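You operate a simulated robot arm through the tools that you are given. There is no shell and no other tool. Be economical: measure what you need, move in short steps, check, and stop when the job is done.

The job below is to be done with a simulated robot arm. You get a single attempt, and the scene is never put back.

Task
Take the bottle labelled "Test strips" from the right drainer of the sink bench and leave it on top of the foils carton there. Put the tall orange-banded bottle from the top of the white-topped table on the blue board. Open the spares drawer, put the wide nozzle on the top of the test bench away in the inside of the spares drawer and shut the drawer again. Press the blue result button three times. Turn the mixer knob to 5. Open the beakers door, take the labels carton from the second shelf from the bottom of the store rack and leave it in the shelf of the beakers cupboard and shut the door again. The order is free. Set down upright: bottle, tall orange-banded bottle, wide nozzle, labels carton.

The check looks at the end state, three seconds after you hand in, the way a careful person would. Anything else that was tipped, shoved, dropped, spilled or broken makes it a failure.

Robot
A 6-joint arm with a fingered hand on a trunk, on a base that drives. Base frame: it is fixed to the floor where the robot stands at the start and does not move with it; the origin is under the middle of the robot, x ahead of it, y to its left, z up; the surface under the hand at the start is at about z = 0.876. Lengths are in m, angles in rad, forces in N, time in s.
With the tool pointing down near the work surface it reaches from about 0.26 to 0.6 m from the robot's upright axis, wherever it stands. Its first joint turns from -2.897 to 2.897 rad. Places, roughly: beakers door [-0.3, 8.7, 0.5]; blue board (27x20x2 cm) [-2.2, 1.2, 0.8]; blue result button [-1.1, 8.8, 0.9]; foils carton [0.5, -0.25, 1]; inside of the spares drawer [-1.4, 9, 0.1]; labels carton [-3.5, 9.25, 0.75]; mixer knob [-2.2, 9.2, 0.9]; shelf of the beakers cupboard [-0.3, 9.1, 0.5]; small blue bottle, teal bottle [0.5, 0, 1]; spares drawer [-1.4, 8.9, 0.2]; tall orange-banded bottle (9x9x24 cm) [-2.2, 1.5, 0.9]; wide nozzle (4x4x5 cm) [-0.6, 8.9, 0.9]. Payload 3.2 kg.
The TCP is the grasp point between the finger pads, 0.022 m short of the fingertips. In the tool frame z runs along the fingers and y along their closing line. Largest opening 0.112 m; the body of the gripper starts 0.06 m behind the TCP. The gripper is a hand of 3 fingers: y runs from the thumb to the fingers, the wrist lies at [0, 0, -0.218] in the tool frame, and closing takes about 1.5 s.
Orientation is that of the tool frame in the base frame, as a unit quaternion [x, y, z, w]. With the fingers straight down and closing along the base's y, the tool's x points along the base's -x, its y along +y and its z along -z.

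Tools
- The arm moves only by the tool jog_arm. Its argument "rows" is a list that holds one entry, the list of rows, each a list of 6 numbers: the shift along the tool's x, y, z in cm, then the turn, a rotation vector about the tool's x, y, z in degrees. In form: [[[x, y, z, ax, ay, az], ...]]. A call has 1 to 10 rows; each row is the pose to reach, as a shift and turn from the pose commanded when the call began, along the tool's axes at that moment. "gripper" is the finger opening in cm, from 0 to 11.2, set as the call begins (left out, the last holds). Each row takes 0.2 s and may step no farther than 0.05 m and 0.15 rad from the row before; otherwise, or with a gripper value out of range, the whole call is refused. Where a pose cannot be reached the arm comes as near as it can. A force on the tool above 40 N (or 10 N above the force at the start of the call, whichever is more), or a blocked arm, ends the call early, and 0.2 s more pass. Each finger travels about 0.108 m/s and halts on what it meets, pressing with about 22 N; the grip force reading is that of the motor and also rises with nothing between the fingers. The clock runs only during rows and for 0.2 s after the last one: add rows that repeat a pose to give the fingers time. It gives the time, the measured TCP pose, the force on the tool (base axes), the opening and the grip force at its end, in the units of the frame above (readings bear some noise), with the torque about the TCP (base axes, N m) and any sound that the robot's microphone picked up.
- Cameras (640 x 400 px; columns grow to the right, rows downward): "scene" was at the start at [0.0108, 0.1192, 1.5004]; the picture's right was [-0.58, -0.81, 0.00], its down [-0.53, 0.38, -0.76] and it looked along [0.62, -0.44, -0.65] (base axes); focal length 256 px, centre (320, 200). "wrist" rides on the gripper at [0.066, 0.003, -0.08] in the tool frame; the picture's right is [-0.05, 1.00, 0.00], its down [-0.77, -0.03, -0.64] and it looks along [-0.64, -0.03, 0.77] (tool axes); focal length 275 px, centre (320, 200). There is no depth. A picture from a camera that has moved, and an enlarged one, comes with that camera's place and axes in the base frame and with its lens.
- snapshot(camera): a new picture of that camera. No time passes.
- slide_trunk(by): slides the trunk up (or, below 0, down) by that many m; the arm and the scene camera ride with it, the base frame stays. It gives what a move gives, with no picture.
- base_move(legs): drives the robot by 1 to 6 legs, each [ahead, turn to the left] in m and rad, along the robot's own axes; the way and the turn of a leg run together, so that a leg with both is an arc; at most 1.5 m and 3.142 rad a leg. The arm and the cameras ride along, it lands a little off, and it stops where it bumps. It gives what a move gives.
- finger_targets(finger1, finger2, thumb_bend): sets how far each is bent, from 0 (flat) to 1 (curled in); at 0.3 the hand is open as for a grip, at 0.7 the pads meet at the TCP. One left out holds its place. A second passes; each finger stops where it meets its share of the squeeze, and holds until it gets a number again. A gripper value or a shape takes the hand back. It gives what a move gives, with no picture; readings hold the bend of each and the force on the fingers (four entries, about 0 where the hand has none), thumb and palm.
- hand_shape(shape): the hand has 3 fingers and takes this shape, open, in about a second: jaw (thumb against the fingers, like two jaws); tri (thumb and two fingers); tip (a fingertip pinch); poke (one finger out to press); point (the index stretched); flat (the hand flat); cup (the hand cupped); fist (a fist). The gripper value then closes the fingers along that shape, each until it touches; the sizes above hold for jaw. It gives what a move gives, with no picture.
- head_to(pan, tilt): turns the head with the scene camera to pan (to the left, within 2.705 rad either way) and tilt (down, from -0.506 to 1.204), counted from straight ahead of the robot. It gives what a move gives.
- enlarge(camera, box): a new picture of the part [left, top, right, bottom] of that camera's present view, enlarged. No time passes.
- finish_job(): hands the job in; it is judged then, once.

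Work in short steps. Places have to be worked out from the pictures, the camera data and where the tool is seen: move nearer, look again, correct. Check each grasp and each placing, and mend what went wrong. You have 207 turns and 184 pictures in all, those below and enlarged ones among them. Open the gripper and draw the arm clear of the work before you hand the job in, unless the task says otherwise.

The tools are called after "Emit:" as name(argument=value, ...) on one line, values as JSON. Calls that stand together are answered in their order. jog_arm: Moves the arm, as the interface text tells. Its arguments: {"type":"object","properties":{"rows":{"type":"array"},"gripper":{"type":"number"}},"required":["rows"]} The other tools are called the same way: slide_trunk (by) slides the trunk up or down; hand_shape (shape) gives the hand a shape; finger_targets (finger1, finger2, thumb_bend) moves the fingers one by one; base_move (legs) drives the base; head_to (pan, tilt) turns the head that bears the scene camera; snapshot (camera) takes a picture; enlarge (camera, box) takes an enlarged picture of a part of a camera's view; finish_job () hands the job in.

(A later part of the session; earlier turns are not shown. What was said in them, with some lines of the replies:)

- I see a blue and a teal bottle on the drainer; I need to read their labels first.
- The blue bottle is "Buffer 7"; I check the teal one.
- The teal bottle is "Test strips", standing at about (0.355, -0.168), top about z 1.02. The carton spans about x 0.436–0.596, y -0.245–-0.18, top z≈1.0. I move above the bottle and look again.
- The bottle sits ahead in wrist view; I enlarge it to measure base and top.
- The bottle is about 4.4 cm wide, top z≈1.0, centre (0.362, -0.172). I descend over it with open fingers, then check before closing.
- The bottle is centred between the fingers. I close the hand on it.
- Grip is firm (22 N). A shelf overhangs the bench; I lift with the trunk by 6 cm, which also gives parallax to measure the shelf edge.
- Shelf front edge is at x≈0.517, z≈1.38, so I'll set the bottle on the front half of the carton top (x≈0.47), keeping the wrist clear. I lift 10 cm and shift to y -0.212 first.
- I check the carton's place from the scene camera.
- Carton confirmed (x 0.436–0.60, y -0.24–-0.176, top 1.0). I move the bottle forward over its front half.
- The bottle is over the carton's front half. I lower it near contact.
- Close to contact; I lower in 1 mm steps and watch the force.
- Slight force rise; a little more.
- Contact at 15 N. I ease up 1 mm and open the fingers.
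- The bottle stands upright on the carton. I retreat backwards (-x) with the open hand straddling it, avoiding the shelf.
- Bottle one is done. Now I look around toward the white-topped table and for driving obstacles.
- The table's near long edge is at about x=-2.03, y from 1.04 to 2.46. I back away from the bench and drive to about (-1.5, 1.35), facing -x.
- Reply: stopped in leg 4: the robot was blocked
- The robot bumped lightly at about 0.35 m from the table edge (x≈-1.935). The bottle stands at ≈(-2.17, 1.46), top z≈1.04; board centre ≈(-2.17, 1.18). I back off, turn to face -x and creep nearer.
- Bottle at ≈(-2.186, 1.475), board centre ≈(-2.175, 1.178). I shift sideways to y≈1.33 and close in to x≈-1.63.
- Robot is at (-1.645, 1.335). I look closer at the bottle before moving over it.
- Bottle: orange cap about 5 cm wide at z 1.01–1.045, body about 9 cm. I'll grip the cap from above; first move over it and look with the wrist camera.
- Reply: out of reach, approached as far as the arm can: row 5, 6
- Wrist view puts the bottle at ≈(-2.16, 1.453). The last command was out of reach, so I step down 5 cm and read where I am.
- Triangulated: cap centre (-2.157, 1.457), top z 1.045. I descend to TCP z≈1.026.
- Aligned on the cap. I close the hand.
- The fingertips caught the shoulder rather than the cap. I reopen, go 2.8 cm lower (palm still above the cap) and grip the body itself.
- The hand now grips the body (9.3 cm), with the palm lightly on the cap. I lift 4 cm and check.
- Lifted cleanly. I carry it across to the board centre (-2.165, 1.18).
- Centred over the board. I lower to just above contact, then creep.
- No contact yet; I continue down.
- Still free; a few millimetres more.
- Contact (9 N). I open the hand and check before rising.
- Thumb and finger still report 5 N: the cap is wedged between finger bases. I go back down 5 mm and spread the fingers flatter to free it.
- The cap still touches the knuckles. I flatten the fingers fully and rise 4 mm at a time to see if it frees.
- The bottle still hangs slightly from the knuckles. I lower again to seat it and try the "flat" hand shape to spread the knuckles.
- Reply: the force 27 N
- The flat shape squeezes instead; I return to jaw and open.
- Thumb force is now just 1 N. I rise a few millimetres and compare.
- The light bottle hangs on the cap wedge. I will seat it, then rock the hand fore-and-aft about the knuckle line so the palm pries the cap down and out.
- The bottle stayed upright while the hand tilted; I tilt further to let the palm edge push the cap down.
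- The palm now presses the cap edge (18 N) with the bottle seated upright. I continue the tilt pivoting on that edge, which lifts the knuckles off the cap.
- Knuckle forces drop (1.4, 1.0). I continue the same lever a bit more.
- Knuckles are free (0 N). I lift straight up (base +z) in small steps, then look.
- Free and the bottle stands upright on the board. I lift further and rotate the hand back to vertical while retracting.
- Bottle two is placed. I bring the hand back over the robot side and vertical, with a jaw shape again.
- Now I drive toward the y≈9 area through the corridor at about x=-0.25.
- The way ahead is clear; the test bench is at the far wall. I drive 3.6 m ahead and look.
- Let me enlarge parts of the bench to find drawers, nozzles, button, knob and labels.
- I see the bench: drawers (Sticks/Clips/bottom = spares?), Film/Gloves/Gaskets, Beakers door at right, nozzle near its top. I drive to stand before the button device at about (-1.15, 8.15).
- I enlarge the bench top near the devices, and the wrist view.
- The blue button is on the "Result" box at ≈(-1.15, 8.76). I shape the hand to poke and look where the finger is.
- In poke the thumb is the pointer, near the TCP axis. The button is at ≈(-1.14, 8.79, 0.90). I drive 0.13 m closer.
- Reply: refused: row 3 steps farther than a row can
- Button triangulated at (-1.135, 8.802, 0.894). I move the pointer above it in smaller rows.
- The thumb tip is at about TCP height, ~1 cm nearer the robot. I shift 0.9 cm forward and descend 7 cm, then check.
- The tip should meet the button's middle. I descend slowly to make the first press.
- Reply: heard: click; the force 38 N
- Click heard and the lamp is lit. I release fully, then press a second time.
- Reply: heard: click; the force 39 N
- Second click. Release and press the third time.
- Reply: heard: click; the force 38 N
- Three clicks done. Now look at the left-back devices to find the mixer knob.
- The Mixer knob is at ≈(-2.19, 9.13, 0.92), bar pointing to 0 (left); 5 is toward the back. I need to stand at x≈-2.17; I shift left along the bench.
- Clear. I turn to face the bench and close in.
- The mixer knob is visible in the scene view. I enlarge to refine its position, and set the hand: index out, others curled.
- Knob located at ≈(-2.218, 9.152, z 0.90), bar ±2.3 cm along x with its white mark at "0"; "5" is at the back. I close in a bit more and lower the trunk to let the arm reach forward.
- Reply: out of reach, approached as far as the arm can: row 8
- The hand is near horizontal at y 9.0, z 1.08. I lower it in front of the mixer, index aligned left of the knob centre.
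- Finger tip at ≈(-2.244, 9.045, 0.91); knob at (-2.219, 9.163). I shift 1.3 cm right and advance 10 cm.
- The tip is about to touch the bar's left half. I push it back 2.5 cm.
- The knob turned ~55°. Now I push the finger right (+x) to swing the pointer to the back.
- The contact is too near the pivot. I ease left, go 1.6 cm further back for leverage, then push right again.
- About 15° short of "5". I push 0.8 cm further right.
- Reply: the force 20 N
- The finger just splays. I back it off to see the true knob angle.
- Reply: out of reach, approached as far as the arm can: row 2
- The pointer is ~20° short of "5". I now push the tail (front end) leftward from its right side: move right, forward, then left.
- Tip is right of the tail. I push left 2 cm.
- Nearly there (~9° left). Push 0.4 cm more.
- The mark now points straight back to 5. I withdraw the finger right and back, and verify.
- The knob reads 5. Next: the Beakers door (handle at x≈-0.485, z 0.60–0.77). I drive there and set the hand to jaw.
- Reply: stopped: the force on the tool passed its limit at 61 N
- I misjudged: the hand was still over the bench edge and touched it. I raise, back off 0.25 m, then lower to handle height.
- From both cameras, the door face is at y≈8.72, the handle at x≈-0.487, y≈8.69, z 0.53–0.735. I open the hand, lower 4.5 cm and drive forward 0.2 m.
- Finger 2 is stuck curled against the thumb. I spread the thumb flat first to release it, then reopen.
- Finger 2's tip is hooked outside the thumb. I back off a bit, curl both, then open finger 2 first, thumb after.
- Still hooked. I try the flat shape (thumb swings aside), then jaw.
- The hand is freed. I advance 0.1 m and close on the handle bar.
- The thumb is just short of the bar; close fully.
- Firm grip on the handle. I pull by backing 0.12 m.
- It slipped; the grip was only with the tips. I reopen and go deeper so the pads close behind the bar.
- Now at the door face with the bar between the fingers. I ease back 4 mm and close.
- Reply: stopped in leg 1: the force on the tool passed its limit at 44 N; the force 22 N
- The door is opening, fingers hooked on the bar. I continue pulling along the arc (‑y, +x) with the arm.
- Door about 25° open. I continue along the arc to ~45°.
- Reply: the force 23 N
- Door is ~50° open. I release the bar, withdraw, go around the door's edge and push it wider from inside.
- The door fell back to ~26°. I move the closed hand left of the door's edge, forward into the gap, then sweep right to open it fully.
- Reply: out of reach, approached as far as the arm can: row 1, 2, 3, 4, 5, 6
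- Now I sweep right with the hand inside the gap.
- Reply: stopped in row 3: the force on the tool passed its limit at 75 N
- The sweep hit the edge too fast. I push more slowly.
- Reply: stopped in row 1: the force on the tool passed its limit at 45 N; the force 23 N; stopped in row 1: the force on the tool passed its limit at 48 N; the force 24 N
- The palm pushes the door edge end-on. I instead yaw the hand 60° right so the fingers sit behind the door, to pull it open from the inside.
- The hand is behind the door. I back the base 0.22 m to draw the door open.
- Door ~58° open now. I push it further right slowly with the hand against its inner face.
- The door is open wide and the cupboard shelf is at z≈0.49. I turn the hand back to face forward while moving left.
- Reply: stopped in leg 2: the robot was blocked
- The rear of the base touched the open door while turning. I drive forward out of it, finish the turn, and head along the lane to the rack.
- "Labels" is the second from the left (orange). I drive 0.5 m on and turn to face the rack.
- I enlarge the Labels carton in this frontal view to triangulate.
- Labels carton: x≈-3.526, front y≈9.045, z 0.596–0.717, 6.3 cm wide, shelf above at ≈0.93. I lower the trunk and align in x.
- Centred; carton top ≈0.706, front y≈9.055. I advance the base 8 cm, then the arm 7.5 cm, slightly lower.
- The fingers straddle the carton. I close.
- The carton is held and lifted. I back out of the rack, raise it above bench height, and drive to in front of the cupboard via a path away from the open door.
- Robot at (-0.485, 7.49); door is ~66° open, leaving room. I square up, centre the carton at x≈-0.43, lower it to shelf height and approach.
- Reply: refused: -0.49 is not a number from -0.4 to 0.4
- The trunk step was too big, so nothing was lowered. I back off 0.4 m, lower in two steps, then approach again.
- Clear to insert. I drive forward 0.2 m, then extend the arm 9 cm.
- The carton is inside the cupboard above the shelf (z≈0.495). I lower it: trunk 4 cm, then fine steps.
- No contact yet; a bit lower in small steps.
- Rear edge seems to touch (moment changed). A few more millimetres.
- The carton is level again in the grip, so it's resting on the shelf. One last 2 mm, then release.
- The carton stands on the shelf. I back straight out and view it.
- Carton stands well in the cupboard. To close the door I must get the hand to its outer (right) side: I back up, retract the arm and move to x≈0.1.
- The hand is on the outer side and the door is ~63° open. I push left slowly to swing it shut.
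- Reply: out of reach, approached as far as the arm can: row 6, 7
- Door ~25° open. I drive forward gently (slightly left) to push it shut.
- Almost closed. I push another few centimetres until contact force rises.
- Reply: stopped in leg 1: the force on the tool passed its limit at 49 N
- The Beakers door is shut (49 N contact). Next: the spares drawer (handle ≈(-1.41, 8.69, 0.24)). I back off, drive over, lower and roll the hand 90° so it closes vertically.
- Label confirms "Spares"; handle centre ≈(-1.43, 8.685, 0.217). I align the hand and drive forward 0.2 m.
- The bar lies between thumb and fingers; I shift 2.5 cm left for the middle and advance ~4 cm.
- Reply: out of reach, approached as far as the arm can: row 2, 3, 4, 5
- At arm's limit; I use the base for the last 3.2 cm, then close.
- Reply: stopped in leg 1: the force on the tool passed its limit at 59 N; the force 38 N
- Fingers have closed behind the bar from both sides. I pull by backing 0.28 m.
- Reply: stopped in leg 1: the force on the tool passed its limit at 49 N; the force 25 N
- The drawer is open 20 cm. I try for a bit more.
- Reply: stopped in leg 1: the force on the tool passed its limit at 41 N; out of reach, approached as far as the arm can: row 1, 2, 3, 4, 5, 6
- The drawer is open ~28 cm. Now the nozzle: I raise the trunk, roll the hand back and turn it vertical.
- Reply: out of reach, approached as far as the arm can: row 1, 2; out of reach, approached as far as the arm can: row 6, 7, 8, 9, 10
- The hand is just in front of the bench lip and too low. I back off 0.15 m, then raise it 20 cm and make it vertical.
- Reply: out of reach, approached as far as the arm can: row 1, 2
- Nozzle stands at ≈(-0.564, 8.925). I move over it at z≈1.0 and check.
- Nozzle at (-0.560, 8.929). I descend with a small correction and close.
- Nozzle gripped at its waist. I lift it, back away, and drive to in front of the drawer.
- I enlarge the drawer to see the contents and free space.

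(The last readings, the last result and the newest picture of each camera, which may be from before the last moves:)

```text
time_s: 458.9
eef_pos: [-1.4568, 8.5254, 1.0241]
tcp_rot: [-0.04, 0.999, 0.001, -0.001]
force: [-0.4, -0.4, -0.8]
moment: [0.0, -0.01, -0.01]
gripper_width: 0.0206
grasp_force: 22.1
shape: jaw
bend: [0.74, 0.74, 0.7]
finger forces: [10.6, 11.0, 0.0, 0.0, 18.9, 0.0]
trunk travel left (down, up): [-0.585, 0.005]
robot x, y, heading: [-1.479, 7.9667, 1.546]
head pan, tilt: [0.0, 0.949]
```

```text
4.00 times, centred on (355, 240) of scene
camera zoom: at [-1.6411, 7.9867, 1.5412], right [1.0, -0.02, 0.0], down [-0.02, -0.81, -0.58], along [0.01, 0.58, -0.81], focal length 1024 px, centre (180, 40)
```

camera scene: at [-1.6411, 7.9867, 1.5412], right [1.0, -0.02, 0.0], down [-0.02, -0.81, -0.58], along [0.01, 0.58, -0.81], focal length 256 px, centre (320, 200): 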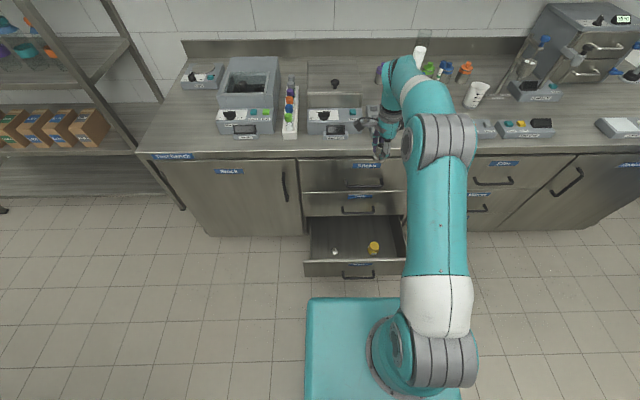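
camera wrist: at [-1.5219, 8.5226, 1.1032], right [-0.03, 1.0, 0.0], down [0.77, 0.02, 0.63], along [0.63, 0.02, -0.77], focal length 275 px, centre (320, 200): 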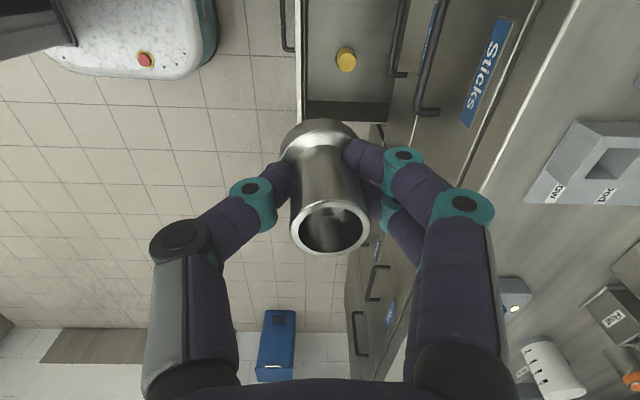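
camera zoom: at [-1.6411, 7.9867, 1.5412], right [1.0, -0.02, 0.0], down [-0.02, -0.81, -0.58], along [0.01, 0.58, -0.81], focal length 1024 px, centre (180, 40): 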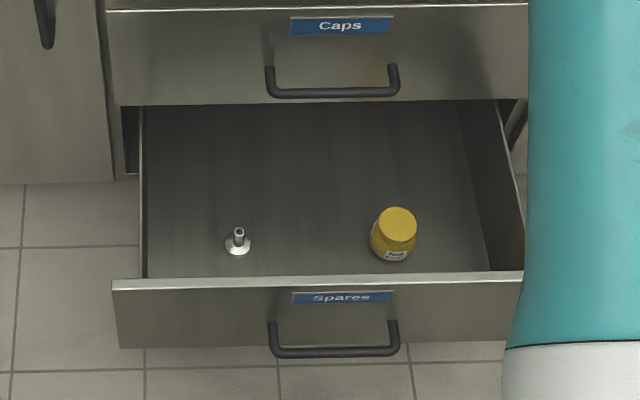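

Drawer floor is free between the small nozzle (x≈-1.545) and the jar (x≈-1.32). I'll place at ≈(-1.43, 8.57). I align above and lower with the trunk.

Emit:
base_move(legs=[[0.085, 0]])

Emit:
jog_arm(rows=[[[-1.2, -2, 0, 0, 0, 0], [-2.4, -4.2, 0, 0, 0, 0], [-2.4, -4.2, 0, 0, 0, 0]]])

Emit:
slide_trunk(by=-0.4)

Emit:
slide_trunk(by=-0.16)

Emit:
snapshot(camera="scene")

Emit:
snapshot(camera="wrist")

```text
time_s: 460.0
eef_pos: [-1.4553, 8.6109, 1.0226]
tcp_rot: [-0.041, 0.999, 0.001, -0.001]
force: [-0.4, 0.2, -1.0]
moment: [-0.03, 0.01, 0.0]
gripper_width: 0.0208
grasp_force: 21.6
shape: jaw
bend: [0.74, 0.74, 0.7]
finger forces: [10.4, 10.9, 0.0, 0.0, 18.8, 0.0]
trunk travel left (down, up): [-0.585, 0.005]
robot x, y, heading: [-1.477, 8.0507, 1.549]
head pan, tilt: [0.0, 0.949]
```

```text
time_s: 460.8
eef_pos: [-1.4279, 8.5708, 1.0226]
tcp_rot: [-0.041, 0.999, 0.001, -0.001]
force: [-0.6, -0.1, -0.6]
moment: [-0.01, 0.0, -0.02]
gripper_width: 0.0207
grasp_force: 22.4
shape: jaw
bend: [0.74, 0.74, 0.7]
finger forces: [10.7, 11.1, 0.0, 0.0, 18.8, 0.1]
trunk travel left (down, up): [-0.585, 0.005]
robot x, y, heading: [-1.4765, 8.0528, 1.546]
head pan, tilt: [0.0, 0.949]
```

```text
time_s: 464.6
eef_pos: [-1.426, 8.5695, 0.6226]
tcp_rot: [-0.041, 0.999, 0.001, -0.001]
force: [-0.2, -0.2, -1.3]
moment: [0.02, 0.0, 0.01]
gripper_width: 0.0205
grasp_force: 21.8
shape: jaw
bend: [0.74, 0.74, 0.7]
finger forces: [10.8, 11.2, 0.0, 0.0, 19.0, 0.1]
trunk travel left (down, up): [-0.185, 0.405]
robot x, y, heading: [-1.4744, 8.0525, 1.548]
head pan, tilt: [0.0, 0.949]
```

```text
time_s: 466.5
eef_pos: [-1.4276, 8.5709, 0.4622]
tcp_rot: [-0.041, 0.999, 0.001, -0.001]
force: [0.8, -0.1, -1.3]
moment: [0.02, -0.02, -0.01]
gripper_width: 0.0203
grasp_force: 22.4
shape: jaw
bend: [0.74, 0.74, 0.7]
finger forces: [10.8, 11.3, 0.0, 0.0, 18.9, 0.0]
trunk travel left (down, up): [-0.025, 0.565]
robot x, y, heading: [-1.4763, 8.0538, 1.55]
head pan, tilt: [0.0, 0.949]
```

```text
18 pictures are left
camera scene: at [-1.6392, 8.0704, 0.9812], right [1.0, -0.02, 0.0], down [-0.02, -0.81, -0.58], along [0.01, 0.58, -0.81], focal length 256 px, centre (320, 200)
```

scene: 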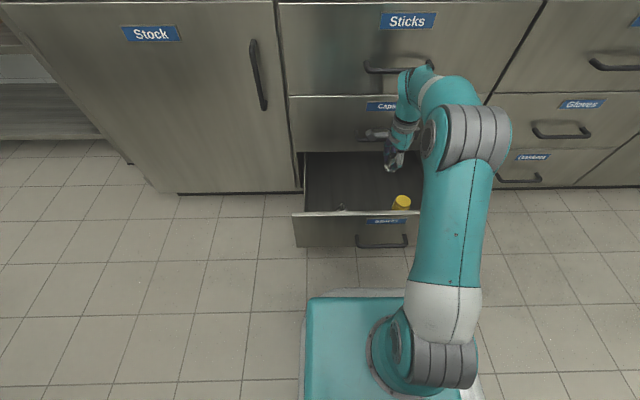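

```text
17 pictures are left
camera wrist: at [-1.4933, 8.5673, 0.5419], right [-0.03, 1.0, 0.0], down [0.77, 0.03, 0.63], along [0.63, 0.02, -0.77], focal length 275 px, centre (320, 200)
```

wrist: 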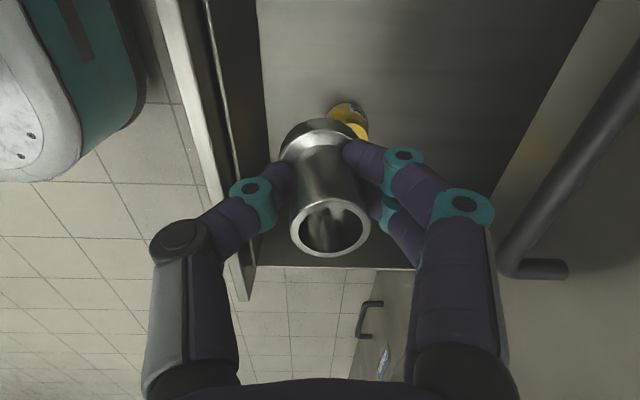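

Alignment is good (jar at x≈-1.33). I lower 22 cm into the drawer.

Emit:
jog_arm(rows=[[[0, 0, 4, 0, 0, 0], [0, 0, 8, 0, 0, 0], [0, 0, 12, 0, 0, 0], [0, 0, 16, 0, 0, 0], [0, 0, 20, 0, 0, 0], [0, 0, 23, 0, 0, 0], [0, 0, 23, 0, 0, 0]]])

Emit:
snapshot(camera="wrist")

```text
time_s: 468.1
eef_pos: [-1.4289, 8.5696, 0.2336]
tcp_rot: [-0.039, 0.999, 0.002, -0.001]
force: [-0.5, -0.9, -0.9]
moment: [0.01, -0.02, -0.01]
gripper_width: 0.0205
grasp_force: 21.9
shape: jaw
bend: [0.74, 0.74, 0.7]
finger forces: [11.1, 11.5, 0.0, 0.0, 18.9, 0.0]
trunk travel left (down, up): [-0.025, 0.565]
robot x, y, heading: [-1.4767, 8.0544, 1.551]
head pan, tilt: [0.0, 0.949]
```

```text
16 pictures are left
camera wrist: at [-1.4937, 8.5674, 0.3124], right [-0.03, 1.0, 0.0], down [0.77, 0.02, 0.63], along [0.63, 0.02, -0.77], focal length 275 px, centre (320, 200)
```

wrist: 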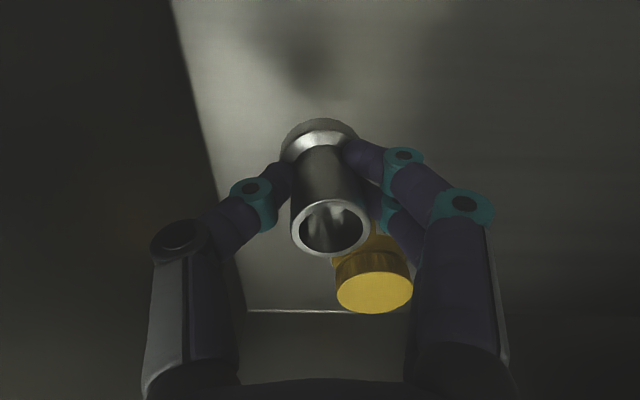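

Nozzle hangs over the drawer floor. I lower to ~0.17, then step until contact.

Emit:
jog_arm(rows=[[[0, 0, 2, 0, 0, 0], [0, 0, 4, 0, 0, 0], [0, 0, 6, 0, 0, 0], [0, 0, 6, 0, 0, 0]]])

Emit:
jog_arm(rows=[[[0, 0, 0.3, 0, 0, 0], [0, 0, 0.6, 0, 0, 0], [0, 0, 0.9, 0, 0, 0], [0, 0, 1.2, 0, 0, 0], [0, 0, 1.2, 0, 0, 0]]])

```text
time_s: 469.1
eef_pos: [-1.4287, 8.573, 0.1769]
tcp_rot: [-0.041, 0.999, 0.007, 0.0]
force: [0.9, 2.0, 38.0]
moment: [0.54, -0.01, 0.02]
gripper_width: 0.0233
grasp_force: 21.7
shape: jaw
bend: [0.76, 0.76, 0.7]
finger forces: [22.9, 24.4, 0.0, 0.0, 24.2, 0.0]
trunk travel left (down, up): [-0.025, 0.565]
robot x, y, heading: [-1.477, 8.0525, 1.547]
head pan, tilt: [0.0, 0.949]
```

```text
time_s: 469.4
eef_pos: [-1.4283, 8.5762, 0.1761]
tcp_rot: [-0.04, 0.999, 0.01, 0.0]
force: [-0.4, 0.6, 29.0]
moment: [0.39, 0.09, 0.02]
gripper_width: 0.0234
grasp_force: 22.0
shape: jaw
bend: [0.76, 0.76, 0.71]
finger forces: [21.2, 21.2, 0.0, 0.0, 23.1, 0.1]
trunk travel left (down, up): [-0.025, 0.565]
robot x, y, heading: [-1.4726, 8.0493, 1.551]
head pan, tilt: [0.0, 0.949]
stopped in row 1: the force on the tool passed its limit at 50 N (the readings are from after the stop); the commanded pose is now the measured one
```

Contact with the drawer floor at z≈0.177. I ease up 4 mm to relieve the load and check.

Emit:
jog_arm(rows=[[[0, 0, -0.2, 0, 0, 0], [0, 0, -0.4, 0, 0, 0], [0, 0, -0.4, 0, 0, 0]]])

Emit:
snapshot(camera="wrist")

```text
time_s: 470.2
eef_pos: [-1.4277, 8.5724, 0.1761]
tcp_rot: [-0.041, 0.999, 0.004, 0.0]
force: [0.3, 2.0, 15.5]
moment: [0.31, 0.03, 0.0]
gripper_width: 0.0229
grasp_force: 22.4
shape: jaw
bend: [0.75, 0.75, 0.7]
finger forces: [16.3, 16.9, 0.0, 0.0, 20.5, 0.0]
trunk travel left (down, up): [-0.025, 0.565]
robot x, y, heading: [-1.4752, 8.0493, 1.548]
head pan, tilt: [0.0, 0.949]
```

```text
15 pictures are left
camera wrist: at [-1.4942, 8.5696, 0.2559], right [-0.03, 1.0, 0.01], down [0.77, 0.02, 0.64], along [0.63, 0.03, -0.77], focal length 275 px, centre (320, 200)
```

wrist: 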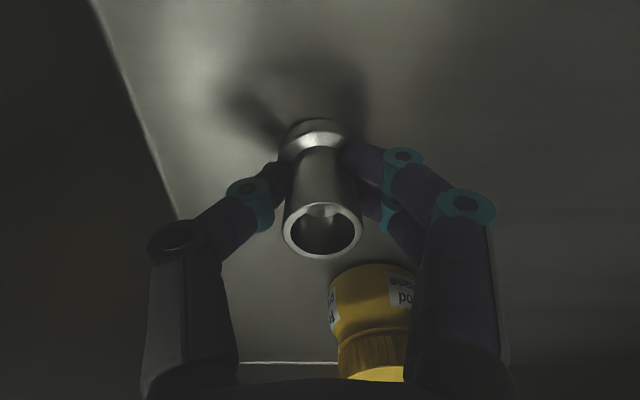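

I ease another 2 mm and open the fingers.

Emit:
jog_arm(rows=[[[0, 0, -0.15, 0, 0, 0], [0, 0, -0.15, 0, 0, 0]]])

Emit:
jog_arm(rows=[[[0, 0, 0, 0, 0, 0], [0, 0, 0, 0, 0, 0], [0, 0, 0, 0, 0, 0], [0, 0, 0, 0, 0, 0], [0, 0, 0, 0, 0, 0]]], gripper=7)

Emit:
snapshot(camera="wrist")

```text
time_s: 470.8
eef_pos: [-1.4284, 8.5728, 0.1768]
tcp_rot: [-0.041, 0.999, 0.004, 0.0]
force: [0.4, 1.3, 2.9]
moment: [0.07, 0.01, -0.02]
gripper_width: 0.0214
grasp_force: 22.0
shape: jaw
bend: [0.74, 0.74, 0.7]
finger forces: [12.7, 13.2, 0.0, 0.0, 19.0, 0.0]
trunk travel left (down, up): [-0.025, 0.565]
robot x, y, heading: [-1.4768, 8.0532, 1.546]
head pan, tilt: [0.0, 0.949]
```

```text
time_s: 472.0
eef_pos: [-1.4283, 8.5735, 0.1788]
tcp_rot: [-0.041, 0.999, 0.004, 0.0]
force: [0.2, 0.0, 0.2]
moment: [0.03, -0.02, -0.03]
gripper_width: 0.0695
grasp_force: 0.1
shape: jaw
bend: [0.71, 0.71, 0.69]
finger forces: [0.1, 0.0, 0.0, 0.0, 0.0, 0.0]
trunk travel left (down, up): [-0.025, 0.565]
robot x, y, heading: [-1.4728, 8.0501, 1.548]
head pan, tilt: [0.0, 0.949]
```

```text
14 pictures are left
camera wrist: at [-1.4942, 8.5696, 0.2574], right [-0.04, 1.0, 0.01], down [0.77, 0.02, 0.64], along [0.63, 0.03, -0.77], focal length 275 px, centre (320, 200)
```

wrist: 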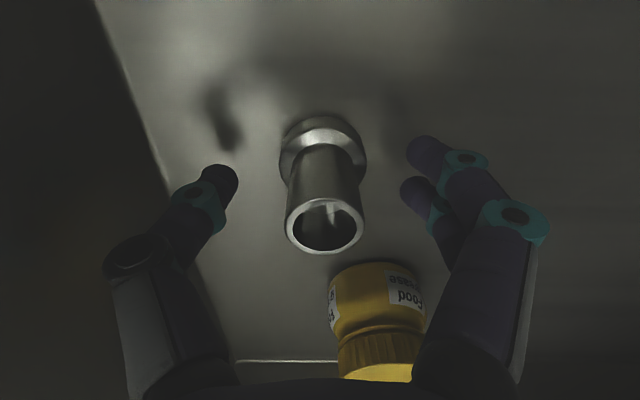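

The nozzle stands upright in the drawer. I raise the hand straight up and out, then back off.

Emit:
jog_arm(rows=[[[0, 0, -1.5, 0, 0, 0], [0, 0, -4, 0, 0, 0], [0, 0, -8, 0, 0, 0], [0, 0, -12, 0, 0, 0], [0, 0, -16, 0, 0, 0], [0, 0, -20, 0, 0, 0], [0, 0, -24, 0, 0, 0], [0, 0, -27, 0, 0, 0]]])

Emit:
base_move(legs=[[-0.3, 0]])

Emit:
snapshot(camera="scene")

```text
time_s: 473.8
eef_pos: [-1.4259, 8.5705, 0.4492]
tcp_rot: [-0.04, 0.999, 0.004, -0.001]
force: [0.6, 0.2, 0.2]
moment: [0.03, 0.03, 0.02]
gripper_width: 0.0695
grasp_force: 0.1
shape: jaw
bend: [0.71, 0.71, 0.69]
finger forces: [0.1, 0.1, 0.1, 0.0, 0.0, 0.1]
trunk travel left (down, up): [-0.025, 0.565]
robot x, y, heading: [-1.4724, 8.0498, 1.548]
head pan, tilt: [0.0, 0.949]
```

```text
time_s: 475.8
eef_pos: [-1.4316, 8.2773, 0.4481]
tcp_rot: [-0.04, 0.999, 0.004, 0.0]
force: [0.8, -0.4, -0.1]
moment: [-0.02, 0.0, 0.01]
gripper_width: 0.0698
grasp_force: 0.1
shape: jaw
bend: [0.71, 0.71, 0.69]
finger forces: [0.1, 0.0, 0.0, 0.0, 0.1, 0.0]
trunk travel left (down, up): [-0.025, 0.565]
robot x, y, heading: [-1.4819, 7.7548, 1.547]
head pan, tilt: [0.0, 0.949]
```

```text
13 pictures are left
camera scene: at [-1.6458, 7.7773, 0.9812], right [1.0, -0.02, 0.0], down [-0.02, -0.81, -0.58], along [0.01, 0.58, -0.81], focal length 256 px, centre (320, 200)
```

scene: 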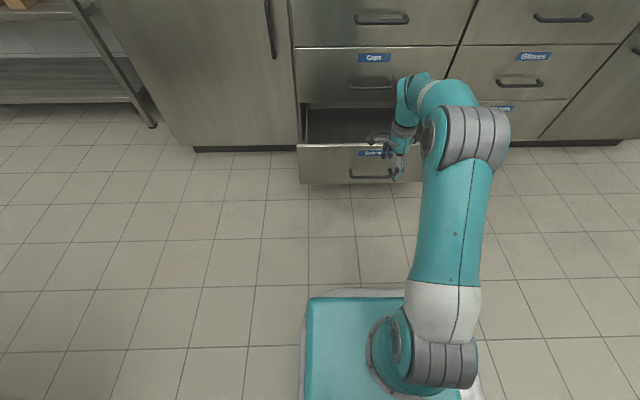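

Now close the drawer: I turn the hand to point forward as a fist at panel height (z≈0.29).

Emit:
jog_arm(rows=[[[0, 0, 1.6, -8, 0, 0], [0, 0, 3.3, -16, 0, 0], [0, 0, 5, -24, 0, 0], [0, 0, 6.6, -32, 0, 0], [0, 0, 8.3, -40, 0, 0], [0, 0, 10, -48, 0, 0], [0, 0, 12, -56, 0, 0], [0, 0, 14, -64, 0, 0], [0, 0, 15.5, -72, 0, 0], [0, 0, 15.5, -72, 0, 0]]], gripper=0)

Emit:
snapshot(camera="scene")

```text
time_s: 478.0
eef_pos: [-1.3513, 8.4123, 0.3782]
tcp_rot: [-0.032, 0.82, 0.569, -0.056]
force: [-0.6, -0.1, -0.1]
moment: [0.02, -0.01, -0.01]
gripper_width: 0.0
grasp_force: 21.3
shape: jaw
bend: [0.66, 0.66, 0.74]
finger forces: [0.0, 0.0, 0.0, 0.1, 0.0, 0.1]
out of reach, approached as far as the arm can: row 4, 5, 6, 7, 8, 9, 10
trunk travel left (down, up): [-0.025, 0.565]
robot x, y, heading: [-1.4836, 7.7557, 1.546]
head pan, tilt: [0.0, 0.949]
```

```text
12 pictures are left
camera scene: at [-1.6458, 7.7772, 0.9812], right [1.0, -0.02, 0.0], down [-0.02, -0.81, -0.58], along [0.01, 0.58, -0.81], focal length 256 px, centre (320, 200)
```

scene: 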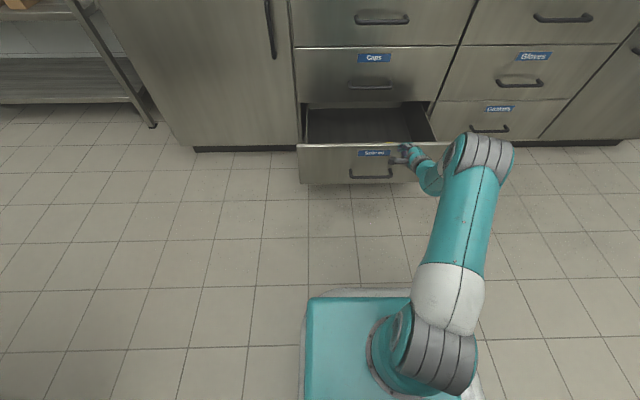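

Hand points forward but slightly high. I lower 8 cm and shift 5 cm right of the handle.

Emit:
jog_arm(rows=[[[-2.5, -0.5, -1.5, 0, 0, 0], [-5, -2.5, -0.6, 0, 0, 0], [-5.2, -5, 0.3, 0, 0, 0], [-5.4, -7.5, 1.2, 0, 0, 0], [-5.4, -7.5, 1.2, 0, 0, 0]]])

Emit:
enlarge(camera="scene", box=[280, 90, 500, 220])

```text
time_s: 479.2
eef_pos: [-1.2985, 8.4044, 0.2998]
tcp_rot: [-0.032, 0.821, 0.568, -0.054]
force: [0.2, 0.2, -0.6]
moment: [0.04, 0.03, 0.02]
gripper_width: 0.0003
grasp_force: 22.1
shape: jaw
bend: [0.66, 0.66, 0.74]
finger forces: [0.0, 0.0, 0.0, 0.0, 0.0, 0.0]
trunk travel left (down, up): [-0.025, 0.565]
robot x, y, heading: [-1.4836, 7.7606, 1.547]
head pan, tilt: [0.0, 0.949]
```

```text
2.91 times, centred on (390, 155) of scene
camera zoom: at [-1.6458, 7.7773, 0.9812], right [1.0, -0.02, 0.0], down [-0.02, -0.81, -0.58], along [0.01, 0.58, -0.81], focal length 745 px, centre (116, 331)
```

zoom: 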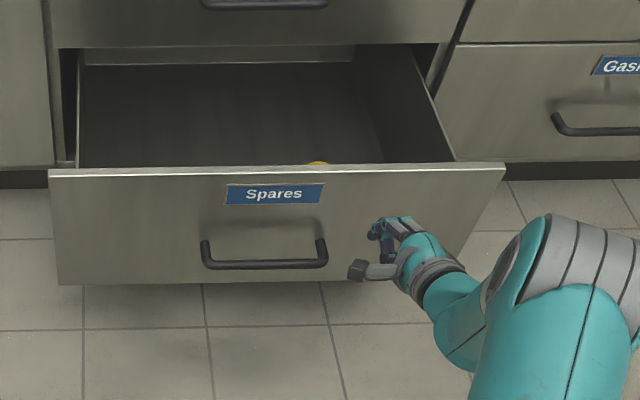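

The fist faces the panel right of the handle. I push the drawer in with the base, in two gentle legs.

Emit:
base_move(legs=[[0.1, 0], [0.1, 0]])

Emit:
base_move(legs=[[0.06, 0]])

Emit:
snapshot(camera="scene")

```text
time_s: 481.1
eef_pos: [-1.2935, 8.6038, 0.3005]
tcp_rot: [-0.032, 0.82, 0.568, -0.055]
force: [0.1, 0.5, 0.1]
moment: [0.0, 0.03, -0.01]
gripper_width: 0.0
grasp_force: 22.0
shape: jaw
bend: [0.66, 0.66, 0.75]
finger forces: [0.0, 0.1, 0.1, 0.0, 0.1, 0.0]
trunk travel left (down, up): [-0.025, 0.565]
robot x, y, heading: [-1.4748, 7.9561, 1.542]
head pan, tilt: [0.0, 0.949]
```

```text
time_s: 482.1
eef_pos: [-1.2919, 8.6647, 0.2986]
tcp_rot: [-0.031, 0.821, 0.568, -0.054]
force: [-0.5, -0.5, -0.3]
moment: [0.03, 0.0, -0.02]
gripper_width: 0.0002
grasp_force: 22.3
shape: jaw
bend: [0.66, 0.66, 0.75]
finger forces: [0.0, 0.0, 0.0, 0.0, 0.1, 0.0]
trunk travel left (down, up): [-0.025, 0.565]
robot x, y, heading: [-1.478, 8.0175, 1.543]
head pan, tilt: [0.0, 0.949]
```

```text
10 pictures are left
camera scene: at [-1.6396, 8.0365, 0.9812], right [1.0, -0.03, 0.0], down [-0.02, -0.81, -0.58], along [0.01, 0.58, -0.81], focal length 256 px, centre (320, 200)
```

scene: 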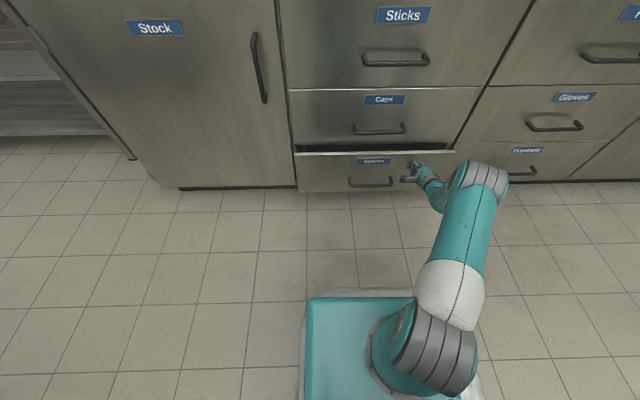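

Nearly shut; a last push until the contact force rises.

Emit:
base_move(legs=[[0.07, 0]])

Emit:
enlarge(camera="scene", box=[270, 60, 510, 220])

```text
time_s: 483.1
eef_pos: [-1.2892, 8.7107, 0.2924]
tcp_rot: [-0.031, 0.825, 0.561, -0.056]
force: [-0.6, -4.1, -1.9]
moment: [0.01, 0.0, -0.02]
gripper_width: 0.0003
grasp_force: 21.8
shape: jaw
bend: [0.67, 0.67, 0.76]
finger forces: [0.0, 0.1, 0.0, 0.0, 0.0, 0.0]
trunk travel left (down, up): [-0.025, 0.565]
robot x, y, heading: [-1.4743, 8.0694, 1.548]
head pan, tilt: [0.0, 0.949]
stopped in leg 1: the force on the tool passed its limit at 63 N (the readings are from after the stop); the commanded pose is now the measured one
```

```text
2.50 times, centred on (390, 140) of scene
camera zoom: at [-1.6382, 8.0889, 0.9812], right [1.0, -0.03, 0.0], down [-0.02, -0.81, -0.58], along [0.02, 0.58, -0.81], focal length 640 px, centre (145, 350)
```

zoom: 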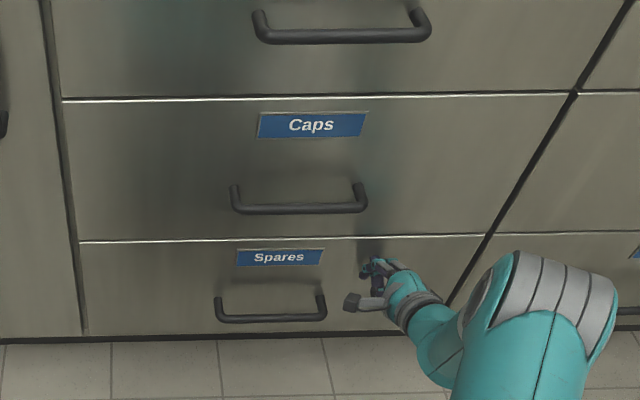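

The drawer is shut flush. I back away, open the hand, and take a final look at the bench and Beakers door.

Emit:
base_move(legs=[[-0.6, 0]])

Emit:
slide_trunk(by=0.35)

Emit:
jog_arm(rows=[[[0, 0, 0, 0, 0, 0], [0, 0, 0, 0, 0, 0], [0, 0, 0, 0, 0, 0], [0, 0, 0, 0, 0, 0], [0, 0, 0, 0, 0, 0]]], gripper=11)

Emit:
head_to(pan=-0.35, tilt=0.45)

Emit:
snapshot(camera="scene")

```text
time_s: 486.5
eef_pos: [-1.3054, 8.1114, 0.2925]
tcp_rot: [-0.03, 0.825, 0.561, -0.054]
force: [-0.1, 0.6, -0.1]
moment: [-0.02, -0.02, 0.01]
gripper_width: 0.0001
grasp_force: 22.3
shape: jaw
bend: [0.67, 0.67, 0.76]
finger forces: [0.0, 0.0, 0.0, 0.0, 0.0, 0.0]
trunk travel left (down, up): [-0.025, 0.565]
robot x, y, heading: [-1.4934, 7.4715, 1.54]
head pan, tilt: [0.0, 0.949]
```

```text
time_s: 489.9
eef_pos: [-1.3039, 8.1117, 0.6419]
tcp_rot: [-0.029, 0.825, 0.562, -0.054]
force: [-1.1, -0.2, -0.4]
moment: [-0.03, 0.05, 0.01]
gripper_width: 0.0
grasp_force: 22.0
shape: jaw
bend: [0.67, 0.67, 0.76]
finger forces: [0.0, 0.0, 0.0, 0.1, 0.0, 0.0]
trunk travel left (down, up): [-0.375, 0.215]
robot x, y, heading: [-1.4955, 7.4689, 1.537]
head pan, tilt: [0.0, 0.949]
```

```text
time_s: 491.1
eef_pos: [-1.3047, 8.1115, 0.6425]
tcp_rot: [-0.029, 0.825, 0.562, -0.055]
force: [0.3, 0.7, 0.0]
moment: [-0.01, 0.03, -0.02]
gripper_width: 0.1096
grasp_force: 0.2
shape: jaw
bend: [0.34, 0.34, 0.32]
finger forces: [0.0, 0.1, 0.0, 0.1, 0.0, 0.0]
trunk travel left (down, up): [-0.375, 0.215]
robot x, y, heading: [-1.4946, 7.4675, 1.542]
head pan, tilt: [0.0, 0.949]
```

```text
time_s: 492.1
eef_pos: [-1.3045, 8.1112, 0.6418]
tcp_rot: [-0.029, 0.825, 0.562, -0.055]
force: [0.1, 0.1, -0.2]
moment: [-0.01, 0.01, -0.01]
gripper_width: 0.1101
grasp_force: 0.0
shape: jaw
bend: [0.34, 0.34, 0.32]
finger forces: [0.1, 0.1, 0.0, 0.0, 0.0, 0.0]
trunk travel left (down, up): [-0.375, 0.215]
robot x, y, heading: [-1.4945, 7.4652, 1.539]
head pan, tilt: [-0.351, 0.45]
```

```text
8 pictures are left
camera scene: at [-1.6235, 7.5025, 1.3731], right [0.93, -0.37, 0.0], down [-0.16, -0.4, -0.9], along [0.33, 0.84, -0.44], focal length 256 px, centre (320, 200)
```

scene: 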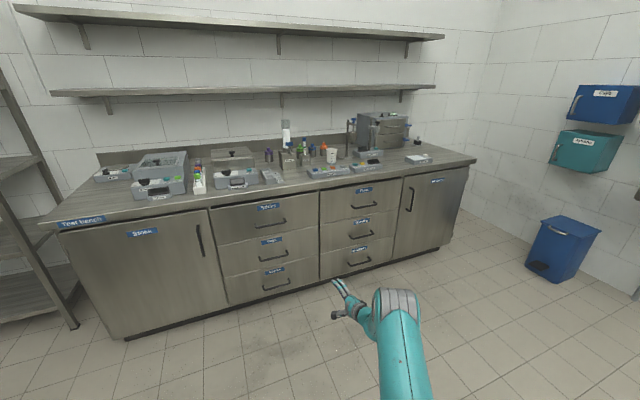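

The door and drawers are shut, the bench is in order, the hand is open and the arm is clear. I hand the job in.

Emit:
finish_job()

```text
The job is handed in.
```

I completed every item and handed the job in; I checked each step by camera or force reading, but no verdict has come back.

- **Test strips bottle:** it stands upright on the front half of the foils carton.
- **Tall orange-banded bottle:** it stands upright on the blue board. Its cap jammed in the hand when I let go, and I levered it free with the bottle staying upright.
- **Wide nozzle:** it stood upright on the floor of the spares drawer when I let go. The drawer is shut, and I did not look inside after shutting it.
- **Blue result button:** pressed three times, with a click heard each time.
- **Mixer knob:** its mark points at 5, within about 2° by camera.
- **Labels carton:** it stands upright on the beakers cupboard shelf, and the door is shut.

The robot bumped the white-topped table, touched the bench edge with a finger, and brushed the open beakers door. None of these tipped or moved anything that I could see.
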